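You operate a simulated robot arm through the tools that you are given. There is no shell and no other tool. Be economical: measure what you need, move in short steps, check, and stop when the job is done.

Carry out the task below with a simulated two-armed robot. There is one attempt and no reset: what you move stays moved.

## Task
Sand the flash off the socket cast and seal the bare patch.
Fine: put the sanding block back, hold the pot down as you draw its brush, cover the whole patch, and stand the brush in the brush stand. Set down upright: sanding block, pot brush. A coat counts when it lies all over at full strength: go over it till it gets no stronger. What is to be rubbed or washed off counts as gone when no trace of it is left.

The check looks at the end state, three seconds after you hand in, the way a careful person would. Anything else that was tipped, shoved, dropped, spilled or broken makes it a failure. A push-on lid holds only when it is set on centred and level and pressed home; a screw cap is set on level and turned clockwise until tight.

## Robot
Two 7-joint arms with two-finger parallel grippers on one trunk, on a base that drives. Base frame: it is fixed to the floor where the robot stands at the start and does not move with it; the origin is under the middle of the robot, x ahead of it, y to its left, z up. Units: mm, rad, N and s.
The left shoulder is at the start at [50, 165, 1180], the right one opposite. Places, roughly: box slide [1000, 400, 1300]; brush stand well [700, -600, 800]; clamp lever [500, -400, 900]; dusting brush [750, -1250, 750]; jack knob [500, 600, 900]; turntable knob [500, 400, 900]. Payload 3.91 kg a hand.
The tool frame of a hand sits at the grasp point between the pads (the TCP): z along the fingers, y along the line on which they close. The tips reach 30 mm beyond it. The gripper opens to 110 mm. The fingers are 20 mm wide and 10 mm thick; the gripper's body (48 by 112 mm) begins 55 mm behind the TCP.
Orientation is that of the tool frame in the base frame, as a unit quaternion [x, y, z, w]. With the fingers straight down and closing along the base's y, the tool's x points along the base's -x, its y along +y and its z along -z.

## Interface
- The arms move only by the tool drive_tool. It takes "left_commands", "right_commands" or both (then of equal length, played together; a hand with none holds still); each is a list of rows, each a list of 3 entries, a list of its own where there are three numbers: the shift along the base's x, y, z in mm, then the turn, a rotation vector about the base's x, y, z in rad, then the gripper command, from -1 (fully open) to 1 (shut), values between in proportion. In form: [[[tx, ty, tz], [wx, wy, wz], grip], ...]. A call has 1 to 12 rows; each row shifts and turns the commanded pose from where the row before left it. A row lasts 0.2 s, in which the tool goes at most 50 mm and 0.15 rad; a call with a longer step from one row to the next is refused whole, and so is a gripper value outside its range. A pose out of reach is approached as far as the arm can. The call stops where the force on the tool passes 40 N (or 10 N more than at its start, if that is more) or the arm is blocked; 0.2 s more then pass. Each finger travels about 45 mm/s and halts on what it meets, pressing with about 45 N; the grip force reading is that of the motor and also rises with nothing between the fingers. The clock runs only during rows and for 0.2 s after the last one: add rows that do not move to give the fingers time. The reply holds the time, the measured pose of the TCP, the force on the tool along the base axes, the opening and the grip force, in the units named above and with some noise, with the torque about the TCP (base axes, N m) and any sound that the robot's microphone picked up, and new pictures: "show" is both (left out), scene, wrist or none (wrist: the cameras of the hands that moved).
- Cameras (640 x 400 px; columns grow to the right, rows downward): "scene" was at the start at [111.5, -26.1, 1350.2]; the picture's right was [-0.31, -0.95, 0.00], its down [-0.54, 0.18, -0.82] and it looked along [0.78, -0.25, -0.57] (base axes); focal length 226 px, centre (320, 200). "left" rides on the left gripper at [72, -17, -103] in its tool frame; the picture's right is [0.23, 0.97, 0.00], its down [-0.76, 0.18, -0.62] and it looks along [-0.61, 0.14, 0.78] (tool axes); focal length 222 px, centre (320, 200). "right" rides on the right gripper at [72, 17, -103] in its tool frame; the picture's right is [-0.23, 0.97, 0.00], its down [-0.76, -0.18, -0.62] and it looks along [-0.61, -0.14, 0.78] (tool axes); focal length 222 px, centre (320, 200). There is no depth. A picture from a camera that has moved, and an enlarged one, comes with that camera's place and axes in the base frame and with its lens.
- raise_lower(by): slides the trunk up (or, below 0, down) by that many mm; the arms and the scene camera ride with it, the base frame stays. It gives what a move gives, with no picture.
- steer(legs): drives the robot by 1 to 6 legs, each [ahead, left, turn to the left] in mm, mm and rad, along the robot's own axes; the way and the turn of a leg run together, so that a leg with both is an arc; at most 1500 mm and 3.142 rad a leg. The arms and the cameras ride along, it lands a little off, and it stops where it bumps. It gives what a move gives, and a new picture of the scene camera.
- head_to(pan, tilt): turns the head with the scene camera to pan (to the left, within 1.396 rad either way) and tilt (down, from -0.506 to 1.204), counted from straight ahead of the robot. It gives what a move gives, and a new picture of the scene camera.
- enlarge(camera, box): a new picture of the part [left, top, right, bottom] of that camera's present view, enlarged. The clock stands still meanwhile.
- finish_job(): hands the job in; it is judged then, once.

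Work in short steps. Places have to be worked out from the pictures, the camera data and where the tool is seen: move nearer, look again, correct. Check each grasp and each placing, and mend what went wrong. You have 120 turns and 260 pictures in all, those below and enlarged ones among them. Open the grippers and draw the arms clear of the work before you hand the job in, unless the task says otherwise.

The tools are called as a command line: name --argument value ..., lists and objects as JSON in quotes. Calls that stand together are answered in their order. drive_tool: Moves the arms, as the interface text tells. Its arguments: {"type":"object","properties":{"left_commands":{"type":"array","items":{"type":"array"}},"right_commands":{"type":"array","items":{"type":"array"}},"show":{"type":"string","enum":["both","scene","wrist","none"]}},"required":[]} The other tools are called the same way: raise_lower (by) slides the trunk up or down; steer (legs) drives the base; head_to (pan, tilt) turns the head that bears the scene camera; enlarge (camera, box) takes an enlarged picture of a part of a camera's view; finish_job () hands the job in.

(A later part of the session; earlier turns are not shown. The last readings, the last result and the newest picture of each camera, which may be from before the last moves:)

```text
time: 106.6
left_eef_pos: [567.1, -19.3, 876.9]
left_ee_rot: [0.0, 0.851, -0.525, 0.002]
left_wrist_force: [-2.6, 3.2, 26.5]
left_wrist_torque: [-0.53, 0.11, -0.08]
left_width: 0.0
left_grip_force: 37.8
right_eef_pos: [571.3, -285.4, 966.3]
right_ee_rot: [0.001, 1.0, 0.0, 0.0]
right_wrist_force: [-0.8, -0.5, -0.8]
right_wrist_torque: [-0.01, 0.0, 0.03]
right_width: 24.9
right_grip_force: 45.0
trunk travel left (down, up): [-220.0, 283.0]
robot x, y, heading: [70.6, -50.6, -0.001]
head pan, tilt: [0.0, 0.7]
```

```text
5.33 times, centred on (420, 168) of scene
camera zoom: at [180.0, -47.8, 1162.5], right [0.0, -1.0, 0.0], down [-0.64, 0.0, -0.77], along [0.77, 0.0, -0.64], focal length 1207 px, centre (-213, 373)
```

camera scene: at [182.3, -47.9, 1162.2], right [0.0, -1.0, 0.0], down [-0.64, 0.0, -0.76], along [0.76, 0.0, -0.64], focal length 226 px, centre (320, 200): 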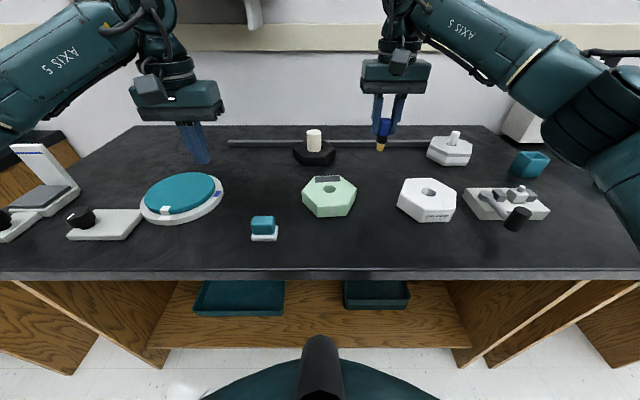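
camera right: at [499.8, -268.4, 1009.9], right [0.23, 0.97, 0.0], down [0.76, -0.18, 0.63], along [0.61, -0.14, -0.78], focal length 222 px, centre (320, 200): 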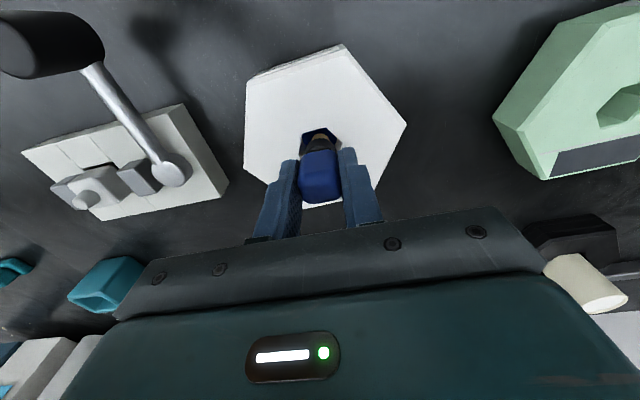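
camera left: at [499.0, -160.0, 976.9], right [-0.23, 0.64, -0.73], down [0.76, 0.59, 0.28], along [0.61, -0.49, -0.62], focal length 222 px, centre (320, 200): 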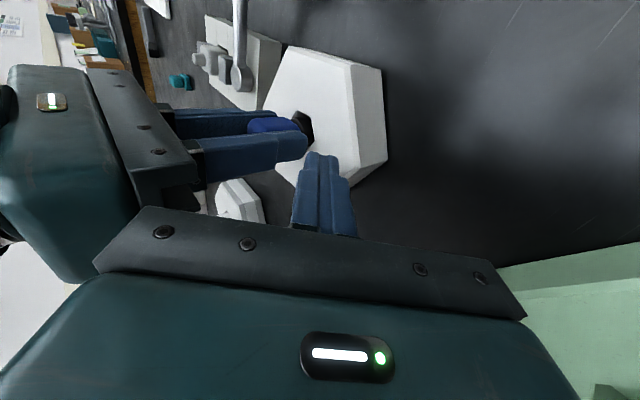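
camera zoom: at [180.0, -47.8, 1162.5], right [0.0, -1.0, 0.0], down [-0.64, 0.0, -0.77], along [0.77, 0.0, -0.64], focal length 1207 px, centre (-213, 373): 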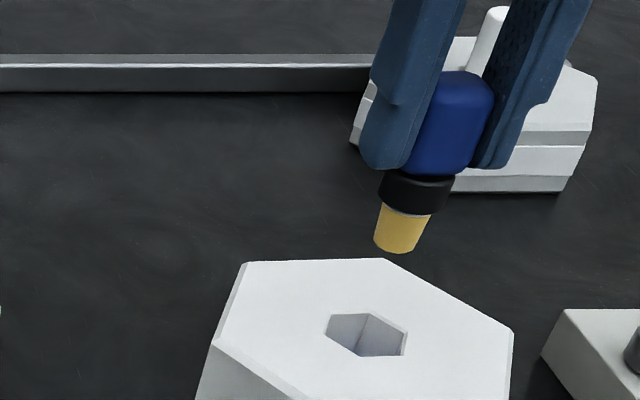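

drive_tool --right_commands '[[[11, 38, 3], [0, 0, 0], 1], [[11, 39, 0], [0, 0, 0], 1], [[11, 39, 0], [0, 0, 0], 1], [[12, 39, 0], [0, 0, 0], 1], [[12, 38, 0], [0, 0, 0], 1], [[0, 0, -25], [0, 0, 0], 1], [[0, 0, -15], [0, 0, 0], 1], [[0, 0, -5], [0, 0, 0], 1], [[0, 0, -1.5], [0, 0, 0], 1], [[0, 0, -1], [0, 0, 0], 1], [[0, 0, 0], [0, 0, 0], 1]]' --show "none"

drive_tool --right_commands '[[[0, 4, 0], [0, 0, 0], 1], [[0, 4, 0], [0, 0, 0], 1], [[0, 4, 0], [0, 0, 0], 1], [[0, 4, 0], [0, 0, 0], 1], [[0, 4, 0], [0, 0, 0], 1]]' --show "none"

enlarge --camera "scene" --box '[305, 155, 355, 190]'

```text
time: 109.0
left_eef_pos: [568.1, -20.1, 876.7]
left_ee_rot: [0.0, 0.851, -0.526, 0.003]
left_wrist_force: [-0.5, -0.4, 25.9]
left_wrist_torque: [-0.59, 0.07, -0.01]
left_width: 0.3
left_grip_force: 37.5
right_eef_pos: [629.0, -93.2, 923.0]
right_ee_rot: [0.001, 1.0, 0.0, 0.001]
right_wrist_force: [-0.3, 0.4, 2.1]
right_wrist_torque: [0.02, 0.01, 0.01]
right_width: 25.0
right_grip_force: 44.7
trunk travel left (down, up): [-220.0, 283.0]
robot x, y, heading: [71.0, -50.1, -0.002]
head pan, tilt: [0.0, 0.7]
```

```text
time: 110.2
left_eef_pos: [567.2, -19.0, 876.5]
left_ee_rot: [0.001, 0.851, -0.525, 0.002]
left_wrist_force: [-0.6, 1.6, 25.3]
left_wrist_torque: [-0.55, 0.04, 0.0]
left_width: 0.0
left_grip_force: 38.1
right_eef_pos: [628.4, -73.3, 921.6]
right_ee_rot: [0.002, 1.0, 0.0, 0.002]
right_wrist_force: [-0.9, -4.5, 5.2]
right_wrist_torque: [-0.3, 0.02, 0.02]
right_width: 25.1
right_grip_force: 44.7
trunk travel left (down, up): [-220.0, 283.0]
robot x, y, heading: [69.5, -49.5, -0.006]
head pan, tilt: [0.0, 0.7]
```

```text
11.43 times, centred on (330, 172) of scene
camera zoom: at [179.9, -48.3, 1162.7], right [0.0, -1.0, 0.0], down [-0.64, 0.0, -0.77], along [0.77, 0.0, -0.64], focal length 2587 px, centre (206, 514)
```

zoom: 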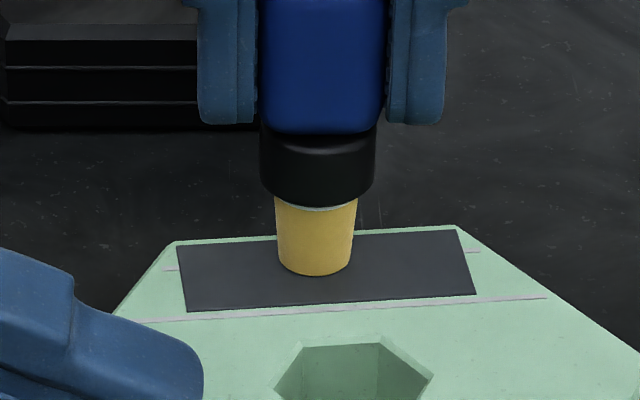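

Twenty millimetres of clean sliding at 5 N gave nothing, so this dark panel may not be the patch. I look at the front strip and the rest of the cast.

enlarge --camera "scene" --box '[295, 180, 365, 225]'

enlarge --camera "left" --box '[260, 70, 400, 230]'

enlarge --camera "right" --box '[220, 0, 460, 150]'

```text
8.89 times, centred on (330, 202) of scene
camera zoom: at [179.9, -48.3, 1162.7], right [0.0, -1.0, 0.0], down [-0.64, 0.0, -0.77], along [0.77, 0.0, -0.64], focal length 2012 px, centre (231, 178)
```

zoom: 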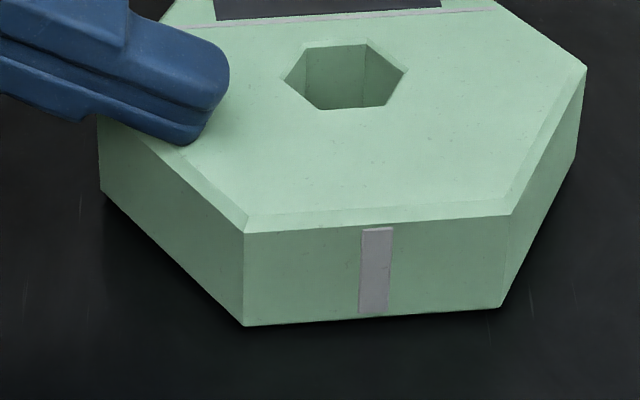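

```text
2.50 times, centred on (330, 150) of left
camera zoom: at [494.5, 65.1, 938.8], right [-0.22, 0.44, -0.87], down [0.76, 0.64, 0.13], along [0.61, -0.63, -0.47], focal length 555 px, centre (295, 325)
```

zoom: 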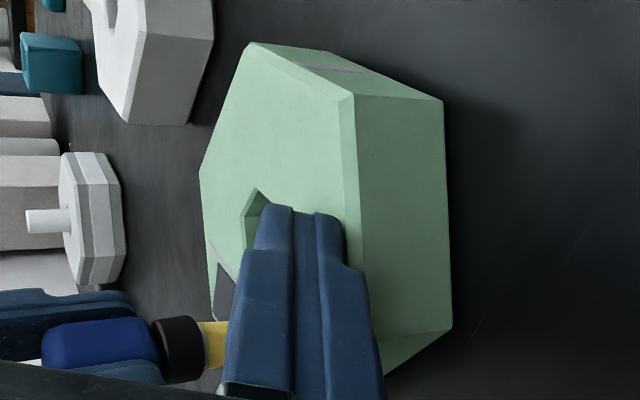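

```text
2.67 times, centred on (340, 75) of right
camera zoom: at [557.6, -55.1, 1025.2], right [0.23, 0.97, 0.0], down [0.76, -0.18, 0.63], along [0.61, -0.14, -0.78], focal length 592 px, centre (267, 533)
```

zoom: 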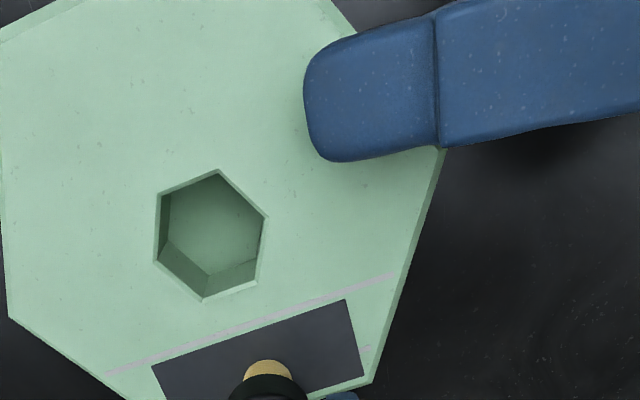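

The images show the bristle never dipped under the sealer's surface (its tip stays in front of the blue disc), so it needs to go ~6 mm deeper, as it was stored. I return to the pot and search for the fit with light pressure and small side steps.

drive_tool --right_commands '[[[0, 0, 20], [0, 0, 0], 1], [[0, -15, 27], [0, 0, 0], 1], [[-11, -40, 0], [0, 0, 0], 1], [[-11, -40, 0], [0, 0, 0], 1], [[-11, -40, 0], [0, 0, 0], 1], [[-12, -40, 0], [0, 0, 0], 1], [[-13, -38, 0], [0, 0, 0], 1], [[0, 0, -30], [0, 0, 0], 1], [[0, 0, -25], [0, 0, 0], 1], [[0, 0, -6], [0, 0, 0], 1], [[0, 0, 0], [0, 0, 0], 1]]' --show "none"

enlarge --camera "right" --box '[285, 110, 355, 170]'

```text
time: 112.6
left_eef_pos: [566.9, -19.7, 877.0]
left_ee_rot: [0.0, 0.851, -0.526, 0.003]
left_wrist_force: [0.9, -0.6, 25.5]
left_wrist_torque: [-0.59, 0.04, 0.01]
left_width: 0.0
left_grip_force: 37.0
right_eef_pos: [571.5, -285.1, 907.6]
right_ee_rot: [0.001, 1.0, 0.0, 0.0]
right_wrist_force: [-2.0, 1.0, -0.3]
right_wrist_torque: [0.01, 0.07, -0.01]
right_width: 25.3
right_grip_force: 44.6
trunk travel left (down, up): [-220.0, 283.0]
robot x, y, heading: [66.5, -49.2, -0.003]
head pan, tilt: [0.0, 0.7]
```

```text
6.67 times, centred on (320, 140) of right
camera zoom: at [500.0, -268.3, 1010.1], right [0.23, 0.97, 0.0], down [0.76, -0.18, 0.63], along [0.61, -0.14, -0.78], focal length 1481 px, centre (320, 600)
```

zoom: 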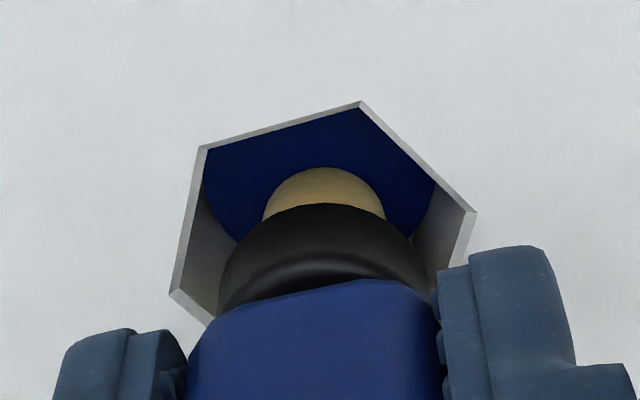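

A −2 N side force shows the brush rubbing the +x wall of the mouth. I shift −2.5 mm in x and lower in small steps.

drive_tool --right_commands '[[[-2.5, 0, 0], [0, 0, 0], 1], [[0, 0, -1.5], [0, 0, 0], 1], [[0, 0, -1.5], [0, 0, 0], 1], [[0, 0, 0], [0, 0, 0], 1]]' --show "none"

```text
time: 113.6
left_eef_pos: [566.2, -19.4, 877.7]
left_ee_rot: [0.001, 0.851, -0.524, 0.003]
left_wrist_force: [1.2, -2.0, 24.2]
left_wrist_torque: [-0.56, -0.02, 0.06]
left_width: 0.1
left_grip_force: 37.5
right_eef_pos: [568.7, -285.1, 906.7]
right_ee_rot: [0.0, 1.0, 0.0, 0.004]
right_wrist_force: [0.0, -1.2, 11.9]
right_wrist_torque: [-0.08, -0.22, -0.01]
right_width: 24.9
right_grip_force: 44.8
trunk travel left (down, up): [-220.0, 283.0]
robot x, y, heading: [69.7, -51.1, 0.001]
head pan, tilt: [0.0, 0.7]
```

Contact torque points to the +x edge again; I back up, shift another −3 mm x and retry.

drive_tool --right_commands '[[[0, 0, 3], [0, 0, 0], 1], [[-3, 0, 0], [0, 0, 0], 1], [[0, 0, -2], [0, 0, 0], 1], [[0, 0, -1.5], [0, 0, 0], 1], [[0, 0, 0], [0, 0, 0], 1]]' --show "none"

enlarge --camera "right" --box '[285, 110, 355, 170]'

enlarge --camera "scene" --box '[396, 165, 436, 205]'

```text
time: 114.8
left_eef_pos: [566.1, -19.0, 877.6]
left_ee_rot: [0.001, 0.851, -0.525, 0.003]
left_wrist_force: [-1.0, -0.2, 26.9]
left_wrist_torque: [-0.6, 0.08, -0.05]
left_width: 0.0
left_grip_force: 37.7
right_eef_pos: [565.2, -284.9, 903.5]
right_ee_rot: [0.001, 1.0, 0.001, 0.001]
right_wrist_force: [0.0, 0.6, -0.8]
right_wrist_torque: [-0.01, 0.01, -0.01]
right_width: 24.8
right_grip_force: 44.8
trunk travel left (down, up): [-220.0, 283.0]
robot x, y, heading: [68.5, -49.7, -0.003]
head pan, tilt: [0.0, 0.7]
```

```text
6.67 times, centred on (320, 140) of right
camera zoom: at [494.2, -267.8, 1007.1], right [0.23, 0.97, 0.0], down [0.76, -0.18, 0.62], along [0.61, -0.14, -0.78], focal length 1481 px, centre (320, 600)
```

zoom: 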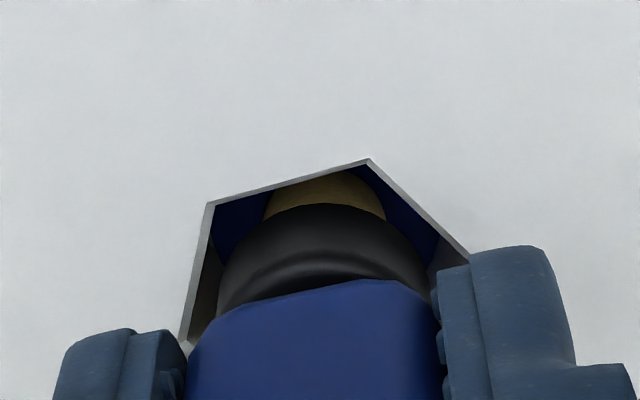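

```text
10.00 times, centred on (416, 185) of scene
camera zoom: at [180.3, -48.0, 1162.5], right [0.0, -1.0, 0.0], down [-0.64, 0.0, -0.77], along [0.77, 0.0, -0.64], focal length 2264 px, centre (-640, 350)
```

zoom: 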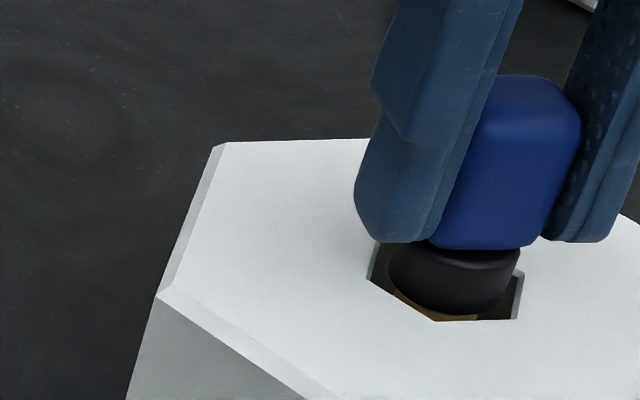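

It slipped in: 903.5 with no force. I go on down gently.

drive_tool --right_commands '[[[0, 0, -2], [0, 0, 0], 1], [[0, 0, -2], [0, 0, 0], 1], [[0, 0, -2], [0, 0, 0], 1], [[0, 0, 0], [0, 0, 0], 1]]' --show "none"

enlarge --camera "right" --box '[285, 110, 355, 170]'

```text
time: 115.8
left_eef_pos: [567.2, -18.5, 877.7]
left_ee_rot: [0.0, 0.851, -0.525, 0.003]
left_wrist_force: [-0.3, -1.2, 25.5]
left_wrist_torque: [-0.63, 0.0, 0.01]
left_width: 0.2
left_grip_force: 37.7
right_eef_pos: [566.1, -285.3, 898.4]
right_ee_rot: [0.0, 1.0, 0.0, 0.002]
right_wrist_force: [-1.2, -0.1, 1.1]
right_wrist_torque: [-0.01, 0.06, -0.01]
right_width: 25.2
right_grip_force: 45.4
trunk travel left (down, up): [-220.0, 283.0]
robot x, y, heading: [70.8, -48.6, 0.001]
head pan, tilt: [0.0, 0.7]
```

```text
6.67 times, centred on (320, 140) of right
camera zoom: at [494.1, -267.9, 1001.3], right [0.23, 0.97, 0.0], down [0.76, -0.18, 0.63], along [0.61, -0.14, -0.78], focal length 1481 px, centre (320, 600)
```

zoom: 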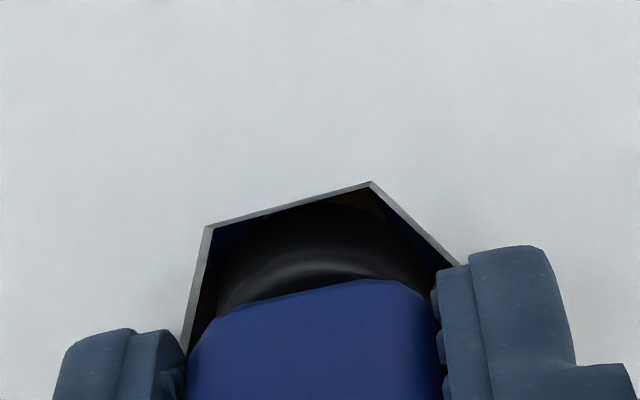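

Now at 898, tip deep in the sealer. I dwell briefly, lift straight out and look at the bristle.

drive_tool --right_commands '[[[0, 0, 0], [0, 0, 0], 1], [[0, 0, 0], [0, 0, 0], 1], [[0, 0, 5], [0, 0, 0], 1], [[0, 0, 8], [0, 0, 0], 1], [[0, 0, 15], [0, 0, 0], 1], [[0, 0, 20], [0, 0, 0], 1], [[0, 0, 20], [0, 0, 0], 1]]' --show "none"

enlarge --camera "scene" --box '[395, 130, 445, 205]'

```text
time: 117.4
left_eef_pos: [567.8, -19.8, 877.8]
left_ee_rot: [0.001, 0.851, -0.525, 0.003]
left_wrist_force: [0.0, 0.1, 26.1]
left_wrist_torque: [-0.6, 0.05, -0.03]
left_width: 0.0
left_grip_force: 37.3
right_eef_pos: [566.1, -285.0, 966.8]
right_ee_rot: [0.001, 1.0, 0.0, 0.001]
right_wrist_force: [-0.6, 0.6, 0.0]
right_wrist_torque: [0.0, 0.0, 0.01]
right_width: 24.9
right_grip_force: 45.1
trunk travel left (down, up): [-220.0, 283.0]
robot x, y, heading: [67.0, -49.6, -0.006]
head pan, tilt: [0.0, 0.7]
```

```text
5.33 times, centred on (420, 168) of scene
camera zoom: at [180.3, -48.1, 1162.5], right [0.0, -1.0, 0.0], down [-0.64, 0.0, -0.77], along [0.77, 0.0, -0.64], focal length 1207 px, centre (-213, 373)
```

zoom: 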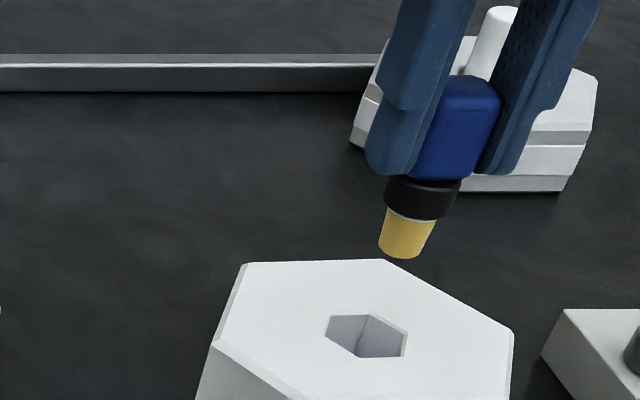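

Pot unmoved. Off to the patch again for a test slide.

drive_tool --right_commands '[[[12, 38, 3], [0, 0, 0], 1], [[12, 39, 0], [0, 0, 0], 1], [[12, 39, 0], [0, 0, 0], 1], [[12, 39, 0], [0, 0, 0], 1], [[12, 38, 0], [0, 0, 0], 1], [[0, 0, -25], [0, 0, 0], 1], [[0, 0, -15], [0, 0, 0], 1], [[0, 0, -5], [0, 0, 0], 1], [[0, 0, -2], [0, 0, 0], 1], [[0, 0, -1], [0, 0, 0], 1], [[0, 0, 0], [0, 0, 0], 1]]' --show "none"

drive_tool --right_commands '[[[0, 5, 0], [0, 0, 0], 1], [[0, 5, 0], [0, 0, 0], 1], [[0, 5, 0], [0, 0, 0], 1], [[0, 5, 0], [0, 0, 0], 1], [[0, 5, 0], [0, 0, 0], 1]]' --show "none"

enlarge --camera "scene" --box '[305, 155, 355, 190]'

```text
time: 119.8
left_eef_pos: [566.5, -20.3, 876.5]
left_ee_rot: [0.001, 0.851, -0.525, 0.003]
left_wrist_force: [1.4, -0.9, 24.6]
left_wrist_torque: [-0.53, -0.02, 0.05]
left_width: 0.0
left_grip_force: 37.5
right_eef_pos: [624.9, -93.0, 921.9]
right_ee_rot: [0.002, 1.0, 0.0, 0.002]
right_wrist_force: [-0.9, -0.5, 5.3]
right_wrist_torque: [0.0, 0.07, -0.01]
right_width: 24.8
right_grip_force: 44.8
trunk travel left (down, up): [-220.0, 283.0]
robot x, y, heading: [68.2, -45.3, 0.002]
head pan, tilt: [0.0, 0.7]
```

```text
time: 121.0
left_eef_pos: [565.9, -19.3, 878.0]
left_ee_rot: [0.001, 0.851, -0.525, 0.003]
left_wrist_force: [2.0, 0.9, 24.6]
left_wrist_torque: [-0.52, -0.02, 0.08]
left_width: 0.0
left_grip_force: 37.5
right_eef_pos: [626.3, -67.6, 922.1]
right_ee_rot: [0.001, 1.0, 0.001, 0.001]
right_wrist_force: [0.3, -6.5, 11.0]
right_wrist_torque: [-0.35, -0.05, -0.04]
right_width: 24.9
right_grip_force: 45.1
trunk travel left (down, up): [-220.0, 283.0]
robot x, y, heading: [72.5, -51.5, -0.0]
head pan, tilt: [0.0, 0.7]
```

```text
11.43 times, centred on (330, 172) of scene
camera zoom: at [179.7, -48.4, 1162.7], right [0.0, -1.0, 0.0], down [-0.64, 0.0, -0.77], along [0.77, 0.0, -0.64], focal length 2587 px, centre (206, 514)
```

zoom: 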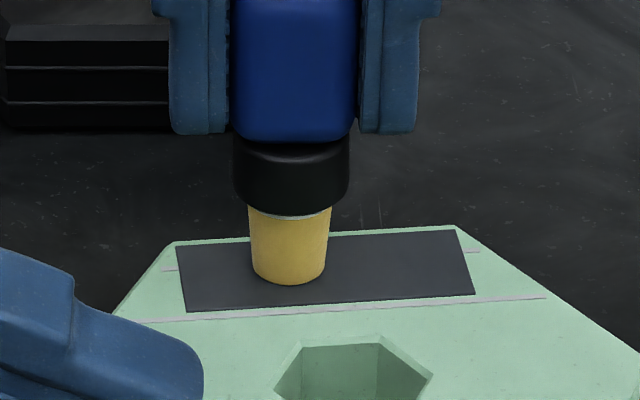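

I lift away and compare the panel against the earlier identical zoom.

drive_tool --right_commands '[[[0, 0, 12], [0, 0, 0], 1], [[0, -35, 20], [0, 0, 0], 1], [[0, -45, 10], [0, 0, 0], 1], [[0, -20, 0], [0, 0, 0], 1]]' --show "none"

enlarge --camera "scene" --box '[318, 170, 348, 185]'

enlarge --camera "right" --box '[350, 30, 470, 120]'

```text
time: 122.0
left_eef_pos: [567.2, -19.2, 876.4]
left_ee_rot: [0.001, 0.851, -0.525, 0.003]
left_wrist_force: [-1.2, -1.0, 26.2]
left_wrist_torque: [-0.59, 0.05, 0.0]
left_width: 0.0
left_grip_force: 37.1
right_eef_pos: [626.2, -167.4, 962.5]
right_ee_rot: [0.0, 1.0, 0.0, 0.001]
right_wrist_force: [-0.2, 0.3, -0.2]
right_wrist_torque: [0.01, -0.02, -0.04]
right_width: 25.2
right_grip_force: 45.0
trunk travel left (down, up): [-220.0, 283.0]
robot x, y, heading: [67.8, -45.9, -0.0]
head pan, tilt: [0.0, 0.7]
```

```text
16.00 times, centred on (333, 178) of scene
camera zoom: at [180.2, -48.1, 1162.5], right [0.0, -1.0, 0.0], down [-0.64, 0.0, -0.77], along [0.77, 0.0, -0.64], focal length 3622 px, centre (112, 560)
```

zoom: 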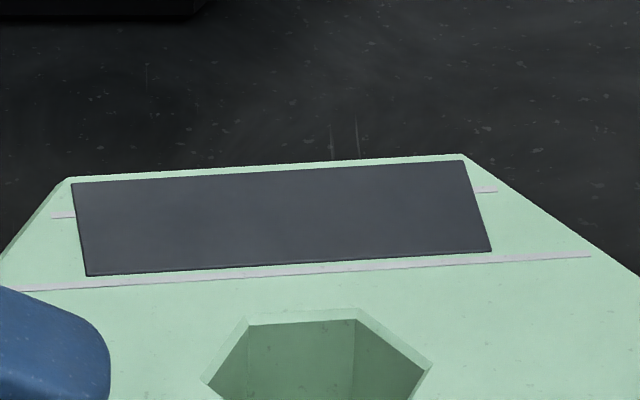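

```text
4.44 times, centred on (410, 75) of right
camera zoom: at [554.4, -149.9, 1065.9], right [0.23, 0.97, 0.0], down [0.76, -0.18, 0.62], along [0.61, -0.14, -0.78], focal length 987 px, centre (-80, 756)
```

zoom: 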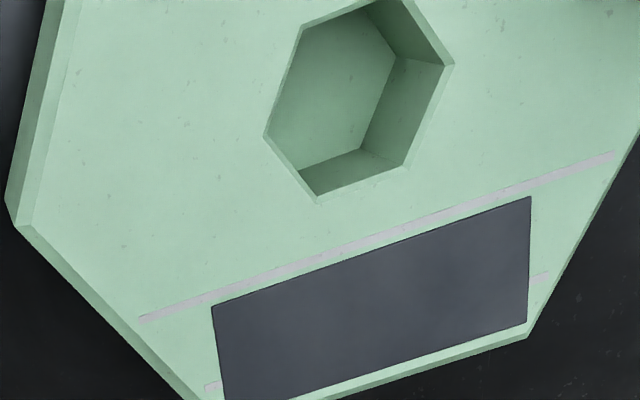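

Still no change. The sealer disc lies at z≈838 and stored tip depth only just reaches it; I dip once more, deeper and with a longer dwell.

drive_tool --right_commands '[[[-20, -39, 0], [0, 0, 0], 1], [[-20, -39, 0], [0, 0, 0], 1], [[-20.5, -39.6, 0], [0, 0, 0], 1], [[0, 0, -30], [0, 0, 0], 1], [[0, 0, -18], [0, 0, 0], 1], [[0, 0, -8], [0, 0, 0], 1], [[0, 0, -5], [0, 0, 0], 1], [[0, 0, -3], [0, 0, 0], 1], [[0, 0, 0], [0, 0, 0], 1]]' --show "none"

drive_tool --right_commands '[[[0, 0, -2], [0, 0, 0], 1], [[0, 0, -2], [0, 0, 0], 1], [[0, 0, 0], [0, 0, 0], 1]]' --show "none"

enlarge --camera "scene" --box '[390, 155, 440, 205]'

```text
time: 124.0
left_eef_pos: [567.2, -19.0, 877.6]
left_ee_rot: [0.001, 0.851, -0.526, 0.003]
left_wrist_force: [-1.2, -0.1, 25.9]
left_wrist_torque: [-0.63, 0.06, 0.0]
left_width: 0.1
left_grip_force: 37.5
right_eef_pos: [565.2, -286.4, 898.9]
right_ee_rot: [0.001, 1.0, 0.0, 0.001]
right_wrist_force: [-0.4, 0.7, -1.0]
right_wrist_torque: [0.01, 0.02, -0.01]
right_width: 25.0
right_grip_force: 45.4
trunk travel left (down, up): [-220.0, 283.0]
robot x, y, heading: [71.6, -49.1, 0.001]
head pan, tilt: [0.0, 0.7]
```

```text
time: 124.8
left_eef_pos: [567.1, -19.8, 877.2]
left_ee_rot: [0.001, 0.851, -0.525, 0.003]
left_wrist_force: [4.9, -4.1, 22.0]
left_wrist_torque: [-0.58, -0.07, 0.1]
left_width: 0.0
left_grip_force: 37.6
right_eef_pos: [564.5, -285.0, 899.7]
right_ee_rot: [0.0, 1.0, 0.002, 0.004]
right_wrist_force: [-0.5, -1.0, 27.4]
right_wrist_torque: [-0.07, 1.3, 0.03]
right_width: 25.4
right_grip_force: 45.2
trunk travel left (down, up): [-220.0, 283.0]
robot x, y, heading: [69.7, -52.7, -0.001]
head pan, tilt: [0.0, 0.7]
heard: snap
```

```text
8.00 times, centred on (415, 180) of scene
camera zoom: at [179.3, -47.6, 1163.0], right [0.0, -1.0, 0.0], down [-0.64, 0.0, -0.77], along [0.77, 0.0, -0.64], focal length 1811 px, centre (-440, 360)
```

zoom: 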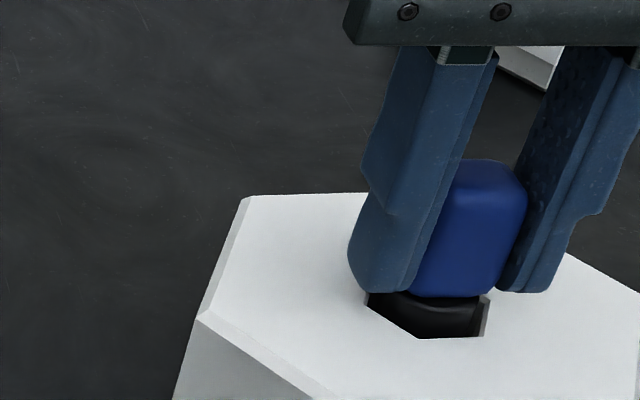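

A snap: the collar has seated in the pot like a push-fit plug – now the bristle is fully in. To draw it properly again I bring the left hand over to hold the pot (lifting it straight off the cast first).

drive_tool --left_commands '[[[0, 0, 6], [0, 0, 0], 1], [[0, 0, 30], [0, 0, 0], 1], [[0, -35, 10], [0, 0, 0], 1], [[0, -35, 0], [0, 0, 0], 1], [[0, -35, 0], [0, 0, 0], 1], [[0, -35, 0], [0, 0, 0], 1], [[0, -35, 0], [0, 0, 0], 1], [[0, -30, -12], [0, 0, 0], 1], [[0, 0, -15], [0, 0, 0], 1], [[0, 0, -8], [0, 0, 0], 1], [[0, 0, -4], [0, 0, 0], 1], [[0, 0, 0], [0, 0, 0], 1]]' --right_commands '[[[0, 0, 3], [0, 0, 0], 1], [[0, 0, 0], [0, 0, 0], 1], [[0, 0, 0], [0, 0, 0], 1], [[0, 0, 0], [0, 0, 0], 1], [[0, 0, 0], [0, 0, 0], 1], [[0, 0, 0], [0, 0, 0], 1], [[0, 0, 0], [0, 0, 0], 1], [[0, 0, 0], [0, 0, 0], 1], [[0, 0, 0], [0, 0, 0], 1], [[0, 0, 0], [0, 0, 0], 1], [[0, 0, 0], [0, 0, 0], 1], [[0, 0, 0], [0, 0, 0], 1]]' --show "none"

enlarge --camera "scene" --box '[370, 130, 450, 210]'

```text
time: 127.4
left_eef_pos: [566.2, -225.0, 881.3]
left_ee_rot: [0.0, 0.851, -0.524, 0.001]
left_wrist_force: [-0.1, 0.4, 1.8]
left_wrist_torque: [-0.11, 0.03, -0.02]
left_width: 0.1
left_grip_force: 38.0
right_eef_pos: [564.9, -285.5, 899.6]
right_ee_rot: [0.001, 1.0, 0.0, 0.001]
right_wrist_force: [-5.6, -1.3, 13.1]
right_wrist_torque: [-0.03, 0.1, 0.0]
right_width: 24.8
right_grip_force: 45.0
trunk travel left (down, up): [-220.0, 283.0]
robot x, y, heading: [64.5, -50.2, 0.002]
head pan, tilt: [0.0, 0.7]
```

```text
5.00 times, centred on (410, 170) of scene
camera zoom: at [180.5, -47.6, 1162.5], right [0.0, -1.0, 0.0], down [-0.64, 0.0, -0.77], along [0.77, 0.0, -0.64], focal length 1132 px, centre (-130, 350)
```

zoom: 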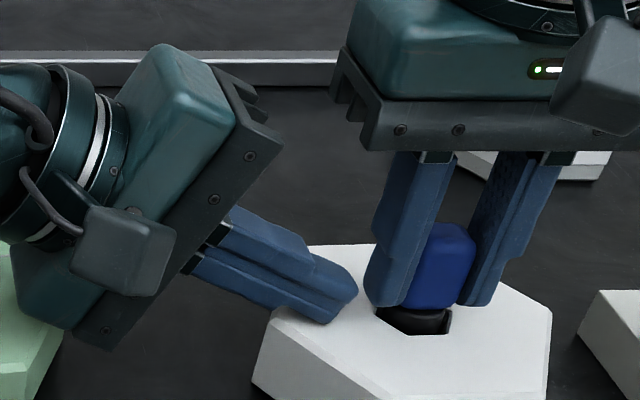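

Left just touches the pot. I press with ~25 N and draw the brush up slowly.

drive_tool --left_commands '[[[0, 0, -2], [0, 0, 0], 1], [[0, 0, -2], [0, 0, 0], 1], [[0, 0, 0], [0, 0, 0], 1], [[0, 0, 0], [0, 0, 0], 1], [[0, 0, 0], [0, 0, 0], 1], [[0, 0, 0], [0, 0, 0], 1], [[0, 0, 0], [0, 0, 0], 1], [[0, 0, 0], [0, 0, 0], 1]]' --right_commands '[[[0, 0, 0], [0, 0, 0], 1], [[0, 0, 0], [0, 0, 0], 1], [[0, 0, 3], [0, 0, 0], 1], [[0, 0, 3], [0, 0, 0], 1], [[0, 0, 3], [0, 0, 0], 1], [[0, 0, 4], [0, 0, 0], 1], [[0, 0, 4], [0, 0, 0], 1], [[0, 0, 4], [0, 0, 0], 1]]' --show "none"

enlarge --camera "scene" --box '[370, 130, 450, 210]'

```text
time: 129.2
left_eef_pos: [566.7, -224.6, 881.5]
left_ee_rot: [0.0, 0.85, -0.527, 0.002]
left_wrist_force: [-3.4, 0.2, 26.6]
left_wrist_torque: [-0.56, 0.08, -0.1]
left_width: 0.1
left_grip_force: 37.5
right_eef_pos: [564.4, -284.2, 920.0]
right_ee_rot: [0.002, 1.0, -0.001, 0.001]
right_wrist_force: [-0.1, 0.2, -1.1]
right_wrist_torque: [-0.03, 0.02, 0.05]
right_width: 25.2
right_grip_force: 45.1
trunk travel left (down, up): [-220.0, 283.0]
robot x, y, heading: [66.8, -51.6, -0.0]
head pan, tilt: [0.0, 0.7]
heard: snap
```

```text
5.00 times, centred on (410, 170) of scene
camera zoom: at [180.0, -47.3, 1162.6], right [0.0, -1.0, 0.0], down [-0.64, 0.0, -0.77], along [0.77, 0.0, -0.64], focal length 1132 px, centre (-130, 350)
```

zoom: 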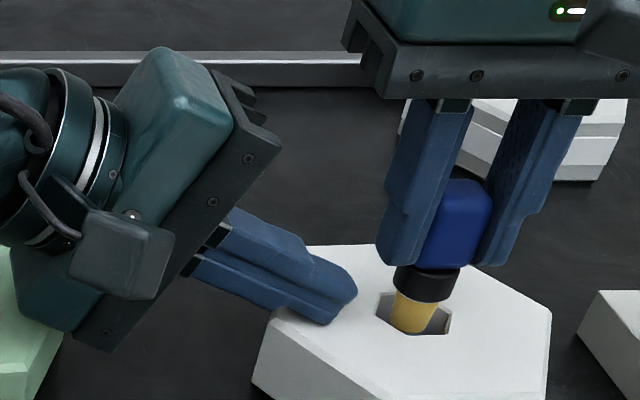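

Snap out again, pot held. I raise the brush, lift the left straight off the pot and bring it back to hold the cast.

drive_tool --right_commands '[[[0, 0, 15], [0, 0, 0], 1], [[0, 0, 20], [0, 0, 0], 1], [[0, 0, 12], [0, 0, 0], 1], [[0, 0, 0], [0, 0, 0], 1], [[0, 0, 0], [0, 0, 0], 1], [[0, 0, 0], [0, 0, 0], 1], [[0, 0, 0], [0, 0, 0], 1], [[0, 0, 0], [0, 0, 0], 1], [[0, 0, 0], [0, 0, 0], 1], [[0, 0, 0], [0, 0, 0], 1], [[0, 0, 0], [0, 0, 0], 1], [[0, 0, 0], [0, 0, 0], 1]]' --left_commands '[[[0, 0, 0], [0, 0, 0], 1], [[0, 0, 8], [0, 0, 0], 1], [[0, 0, 30], [0, 0, 0], 1], [[0, 35, 8], [0, 0, 0], 1], [[0, 35, 0], [0, 0, 0], 1], [[0, 35, 0], [0, 0, 0], 1], [[0, 35, 0], [0, 0, 0], 1], [[0, 35, 0], [0, 0, 0], 1], [[0, 33, -10], [0, 0, 0], 1], [[0, 0, -20], [0, 0, 0], 1], [[0, 0, -12], [0, 0, 0], 1], [[0, 0, -4], [0, 0, 0], 1]]' --show "none"

enlarge --camera "scene" --box '[290, 120, 450, 220]'

```text
time: 131.8
left_eef_pos: [566.2, -17.1, 877.3]
left_ee_rot: [-0.001, 0.852, -0.524, 0.002]
left_wrist_force: [-0.4, 2.1, 4.8]
left_wrist_torque: [-0.11, -0.02, -0.03]
left_width: 0.1
left_grip_force: 38.0
right_eef_pos: [566.9, -284.0, 964.8]
right_ee_rot: [0.001, 1.0, 0.0, 0.0]
right_wrist_force: [0.7, 0.5, -0.5]
right_wrist_torque: [0.02, 0.04, -0.01]
right_width: 25.2
right_grip_force: 45.3
trunk travel left (down, up): [-220.0, 283.0]
robot x, y, heading: [70.2, -51.5, -0.003]
head pan, tilt: [0.0, 0.7]
```

```text
4.00 times, centred on (370, 170) of scene
camera zoom: at [181.8, -47.9, 1162.4], right [0.0, -1.0, 0.0], down [-0.64, 0.0, -0.77], along [0.77, 0.0, -0.64], focal length 905 px, centre (120, 320)
```

zoom: 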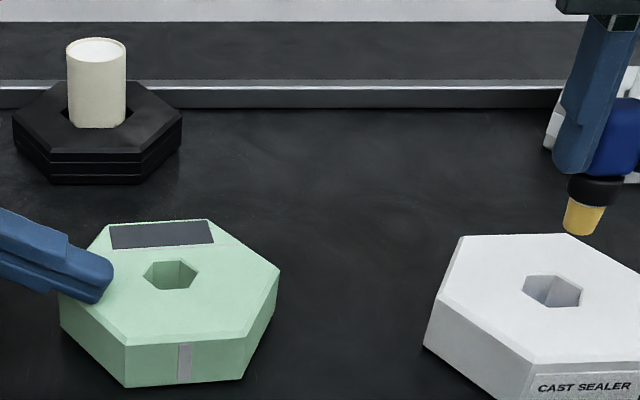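

Both bodies undisturbed. Press the cast (+3.5 mm) and take the brush to the panel for a slide.

drive_tool --left_commands '[[[0, 0, -2], [0, 0, 0], 1], [[0, 0, -1.5], [0, 0, 0], 1], [[0, 0, 0], [0, 0, 0], 1], [[0, 0, 0], [0, 0, 0], 1], [[0, 0, 0], [0, 0, 0], 1], [[0, 0, 0], [0, 0, 0], 1], [[0, 0, 0], [0, 0, 0], 1], [[0, 0, 0], [0, 0, 0], 1], [[0, 0, 0], [0, 0, 0], 1], [[0, 0, 0], [0, 0, 0], 1], [[0, 0, 0], [0, 0, 0], 1]]' --right_commands '[[[12, 38, 3], [0, 0, 0], 1], [[12, 38, 0], [0, 0, 0], 1], [[12, 38, 0], [0, 0, 0], 1], [[12, 38, 0], [0, 0, 0], 1], [[12, 38, 0], [0, 0, 0], 1], [[0, 0, -25], [0, 0, 0], 1], [[0, 0, -14], [0, 0, 0], 1], [[0, 0, -4], [0, 0, 0], 1], [[0, 0, -2], [0, 0, 0], 1], [[0, 0, -1], [0, 0, 0], 1], [[0, 0, 0], [0, 0, 0], 1]]' --show "none"

drive_tool --right_commands '[[[0, 5, 0], [0, 0, 0], 1], [[0, 5, 0], [0, 0, 0], 1], [[0, 5, 0], [0, 0, 0], 1], [[0, 5, 0], [0, 0, 0], 1], [[0, 5, 0], [0, 0, 0], 1]]' --show "none"

enlarge --camera "scene" --box '[305, 155, 355, 190]'

```text
time: 134.2
left_eef_pos: [566.9, -16.2, 876.6]
left_ee_rot: [0.001, 0.85, -0.527, 0.003]
left_wrist_force: [0.2, -1.6, 27.1]
left_wrist_torque: [-0.62, 0.02, 0.02]
left_width: 0.0
left_grip_force: 37.2
right_eef_pos: [624.8, -94.6, 923.4]
right_ee_rot: [0.0, 1.0, 0.0, 0.002]
right_wrist_force: [-0.6, 0.5, -0.8]
right_wrist_torque: [0.0, 0.01, -0.01]
right_width: 25.1
right_grip_force: 45.1
trunk travel left (down, up): [-220.0, 283.0]
robot x, y, heading: [70.5, -45.9, -0.001]
head pan, tilt: [0.0, 0.7]
```

```text
time: 135.4
left_eef_pos: [566.9, -15.9, 876.5]
left_ee_rot: [0.001, 0.851, -0.526, 0.003]
left_wrist_force: [0.9, -0.2, 26.4]
left_wrist_torque: [-0.61, 0.05, -0.02]
left_width: 0.1
left_grip_force: 37.6
right_eef_pos: [624.2, -70.6, 922.1]
right_ee_rot: [0.001, 1.0, 0.0, 0.001]
right_wrist_force: [1.1, -0.2, -0.7]
right_wrist_torque: [-0.03, -0.01, 0.04]
right_width: 25.1
right_grip_force: 44.9
trunk travel left (down, up): [-220.0, 283.0]
robot x, y, heading: [73.1, -49.2, 0.0]
head pan, tilt: [0.0, 0.7]
```

```text
11.43 times, centred on (330, 172) of scene
camera zoom: at [180.2, -48.1, 1162.6], right [0.0, -1.0, 0.0], down [-0.64, 0.0, -0.77], along [0.77, 0.0, -0.64], focal length 2587 px, centre (206, 514)
```

zoom: 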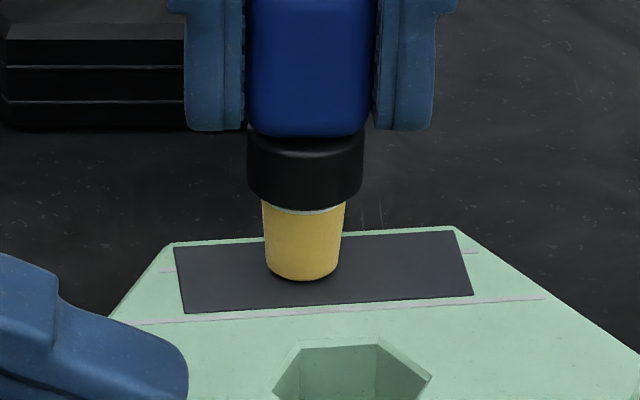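

Just hovering; lower 1.5 mm and slide both ways.

drive_tool --right_commands '[[[0, 0, -1.5], [0, 0, 0], 1], [[0, -5, -0.5], [0, 0, 0], 1], [[0, -5, 0], [0, 0, 0], 1], [[0, -5, 0], [0, 0, 0], 1], [[0, -5, 0], [0, 0, 0], 1], [[0, 5, 0], [0, 0, 0], 1], [[0, 5, 0], [0, 0, 0], 1], [[0, 5, 0], [0, 0, 0], 1], [[0, 5, 0], [0, 0, 0], 1], [[0, 5, 0], [0, 0, 0], 1]]' --show "none"

enlarge --camera "scene" --box '[305, 155, 355, 190]'

```text
time: 137.6
left_eef_pos: [566.4, -16.4, 876.1]
left_ee_rot: [0.001, 0.851, -0.526, 0.004]
left_wrist_force: [1.1, 1.9, 25.8]
left_wrist_torque: [-0.52, 0.01, 0.02]
left_width: 0.0
left_grip_force: 37.8
right_eef_pos: [625.0, -65.5, 922.4]
right_ee_rot: [0.002, 1.0, 0.0, 0.001]
right_wrist_force: [-0.4, -4.9, 6.9]
right_wrist_torque: [-0.26, 0.03, -0.03]
right_width: 25.2
right_grip_force: 45.6
trunk travel left (down, up): [-220.0, 283.0]
robot x, y, heading: [69.1, -50.1, -0.002]
head pan, tilt: [0.0, 0.7]
```

```text
11.43 times, centred on (330, 172) of scene
camera zoom: at [179.8, -48.3, 1162.6], right [0.0, -1.0, 0.0], down [-0.64, 0.0, -0.77], along [0.77, 0.0, -0.64], focal length 2587 px, centre (206, 514)
```

zoom: 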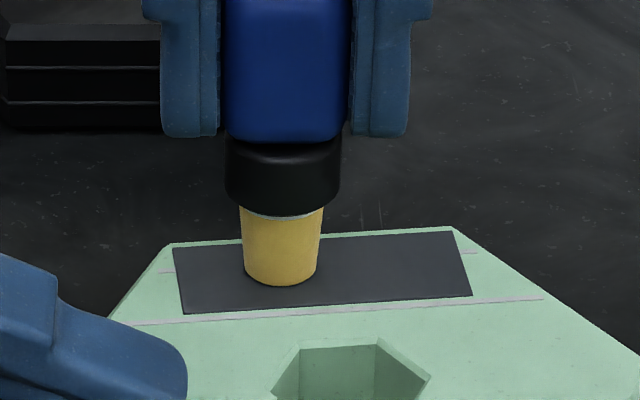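

Possibly the coat just builds very slowly. I do a dozen quick passes on one short stretch with steady contact and compare.

drive_tool --right_commands '[[[0, -10, 0], [0, 0, 0], 1], [[0, -10, 0], [0, 0, 0], 1], [[0, 10, 0], [0, 0, 0], 1], [[0, 10, 0], [0, 0, 0], 1], [[0, -10, 0], [0, 0, 0], 1], [[0, -10, 0], [0, 0, 0], 1], [[0, 10, 0], [0, 0, 0], 1], [[0, 10, 0], [0, 0, 0], 1], [[0, -10, 0], [0, 0, 0], 1], [[0, -10, 0], [0, 0, 0], 1], [[0, 10, 0], [0, 0, 0], 1], [[0, 10, 0], [0, 0, 0], 1]]' --show "none"

drive_tool --right_commands '[[[0, -10, 0], [0, 0, 0], 1], [[0, -10, 0], [0, 0, 0], 1], [[0, 10, 0], [0, 0, 0], 1], [[0, 10, 0], [0, 0, 0], 1], [[0, -10, 0], [0, 0, 0], 1], [[0, -10, 0], [0, 0, 0], 1], [[0, 10, 0], [0, 0, 0], 1], [[0, 10, 0], [0, 0, 0], 1], [[0, -10, 0], [0, 0, 0], 1], [[0, -10, 0], [0, 0, 0], 1], [[0, 0, 15], [0, 0, 0], 1], [[0, -35, 25], [0, 0, 0], 1]]' --show "none"

enlarge --camera "scene" --box '[315, 165, 350, 188]'

enlarge --camera "right" --box '[320, 30, 440, 140]'

```text
time: 140.2
left_eef_pos: [565.5, -16.2, 876.4]
left_ee_rot: [0.001, 0.851, -0.525, 0.003]
left_wrist_force: [-0.1, 2.5, 25.9]
left_wrist_torque: [-0.51, 0.02, -0.01]
left_width: 0.0
left_grip_force: 38.1
right_eef_pos: [624.0, -66.2, 921.0]
right_ee_rot: [0.002, 1.0, -0.001, 0.002]
right_wrist_force: [-0.6, -5.6, 6.4]
right_wrist_torque: [-0.36, 0.05, 0.01]
right_width: 25.1
right_grip_force: 45.4
trunk travel left (down, up): [-220.0, 283.0]
robot x, y, heading: [66.8, -47.0, -0.006]
head pan, tilt: [0.0, 0.7]
```

```text
time: 142.8
left_eef_pos: [565.8, -16.1, 876.9]
left_ee_rot: [0.0, 0.851, -0.526, 0.003]
left_wrist_force: [-2.2, -1.0, 27.8]
left_wrist_torque: [-0.69, 0.04, 0.0]
left_width: 0.1
left_grip_force: 37.7
right_eef_pos: [625.6, -119.2, 959.1]
right_ee_rot: [0.0, 1.0, 0.0, 0.001]
right_wrist_force: [-0.1, 0.1, -0.3]
right_wrist_torque: [0.0, 0.02, 0.0]
right_width: 25.2
right_grip_force: 44.8
trunk travel left (down, up): [-220.0, 283.0]
robot x, y, heading: [69.1, -50.1, -0.004]
head pan, tilt: [0.0, 0.7]
```

```text
16.00 times, centred on (332, 176) of scene
camera zoom: at [180.1, -48.0, 1162.5], right [0.0, -1.0, 0.0], down [-0.64, 0.0, -0.77], along [0.77, 0.0, -0.64], focal length 3622 px, centre (120, 576)
```

zoom: 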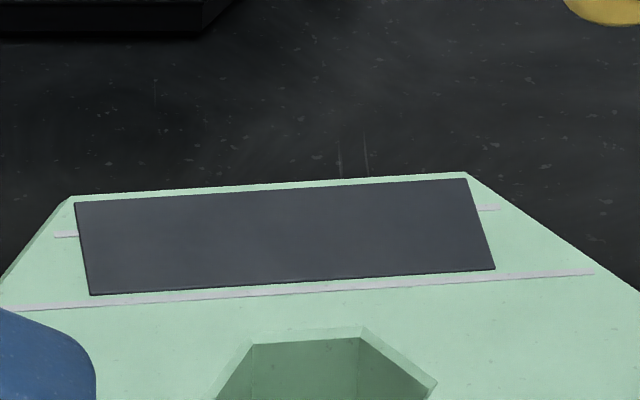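

```text
3.64 times, centred on (380, 85) of right
camera zoom: at [554.1, -102.6, 1063.7], right [0.23, 0.97, 0.0], down [0.76, -0.18, 0.62], along [0.61, -0.14, -0.78], focal length 808 px, centre (102, 618)
```

zoom: 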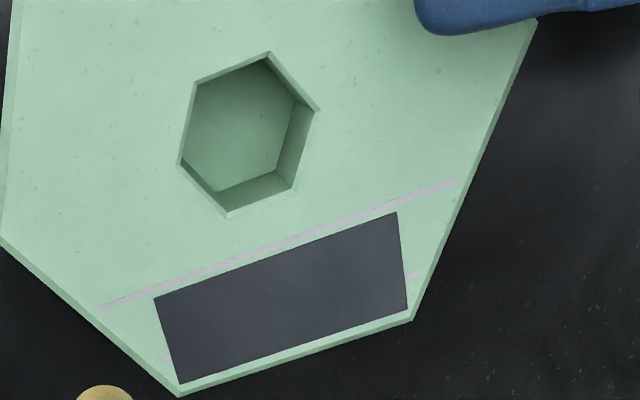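

Nothing at all, so the panel isn't taking the coat; the bare patch may be on a face I can't see (the back). I turn the right hand the other way (negative yaw), high up behind the cast, to look back at it.

drive_tool --right_commands '[[[3, 0, 12], [0, 0, -0.145], 1], [[3, 0, 12], [0, 0, -0.145], 1], [[3, 0, 12], [0, 0, -0.145], 1], [[3, 0, 4], [0, 0, -0.145], 1], [[3, 0, 0], [0, 0, -0.145], 1], [[3, 0, 0], [0, 0, -0.145], 1], [[3, 0, 0], [0, 0, -0.145], 1], [[3, 0, 0], [0, 0, -0.145], 1], [[3, 0, 0], [0, 0, -0.145], 1], [[3, 0, 0], [0, 0, -0.145], 1], [[3, 0, 0], [0, 0, -0.145], 1], [[3, 0, 0], [0, 0, -0.145], 1]]' --show "both"

```text
time: 145.4
left_eef_pos: [566.0, -16.6, 876.9]
left_ee_rot: [0.001, 0.85, -0.526, 0.002]
left_wrist_force: [-0.3, -0.8, 27.5]
left_wrist_torque: [-0.59, 0.02, -0.02]
left_width: 0.0
left_grip_force: 37.9
right_eef_pos: [662.0, -121.1, 999.9]
right_ee_rot: [0.766, 0.643, 0.001, 0.0]
right_wrist_force: [-0.4, -0.2, -0.4]
right_wrist_torque: [0.01, 0.03, -0.02]
right_width: 25.2
right_grip_force: 44.9
trunk travel left (down, up): [-220.0, 283.0]
robot x, y, heading: [71.9, -51.4, -0.001]
head pan, tilt: [0.0, 0.7]
camera scene: at [180.2, -48.1, 1162.6], right [0.0, -1.0, 0.0], down [-0.64, 0.0, -0.77], along [0.77, 0.0, -0.64], focal length 226 px, centre (320, 200)
camera right: at [691.7, -51.4, 1104.9], right [0.92, -0.39, 0.0], down [-0.31, -0.72, 0.62], along [-0.24, -0.57, -0.78], focal length 222 px, centre (320, 200)
```

scene: 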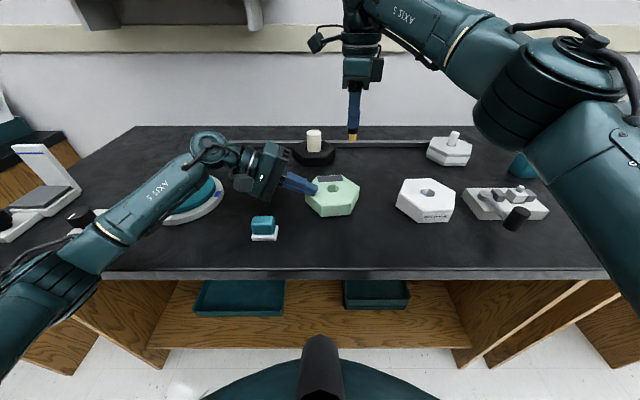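
right: 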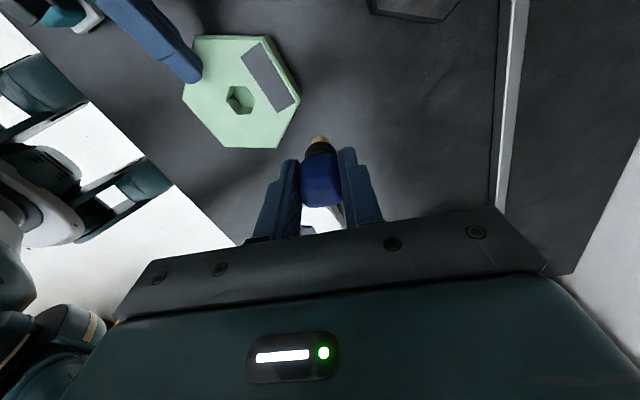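

Negative yaw works. Zoom on the cast's back and −y faces.

enlarge --camera "right" --box '[170, 20, 320, 160]'

enlarge --camera "right" --box '[235, 30, 305, 130]'

```text
2.86 times, centred on (245, 90) of right
camera zoom: at [691.7, -51.4, 1104.9], right [0.92, -0.39, 0.0], down [-0.31, -0.72, 0.62], along [-0.24, -0.57, -0.78], focal length 635 px, centre (534, 514)
```

zoom: 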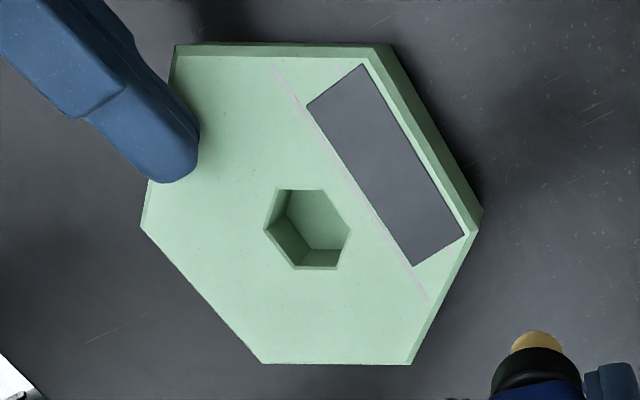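

```text
4.00 times, centred on (270, 80) of right
camera zoom: at [691.7, -51.4, 1104.9], right [0.92, -0.39, 0.0], down [-0.31, -0.72, 0.62], along [-0.24, -0.57, -0.78], focal length 888 px, centre (520, 680)
```

zoom: 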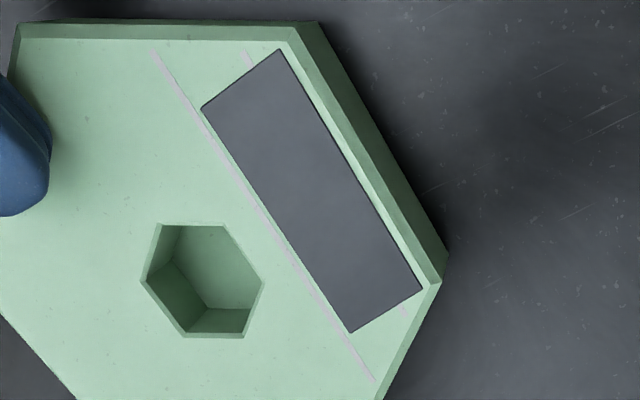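

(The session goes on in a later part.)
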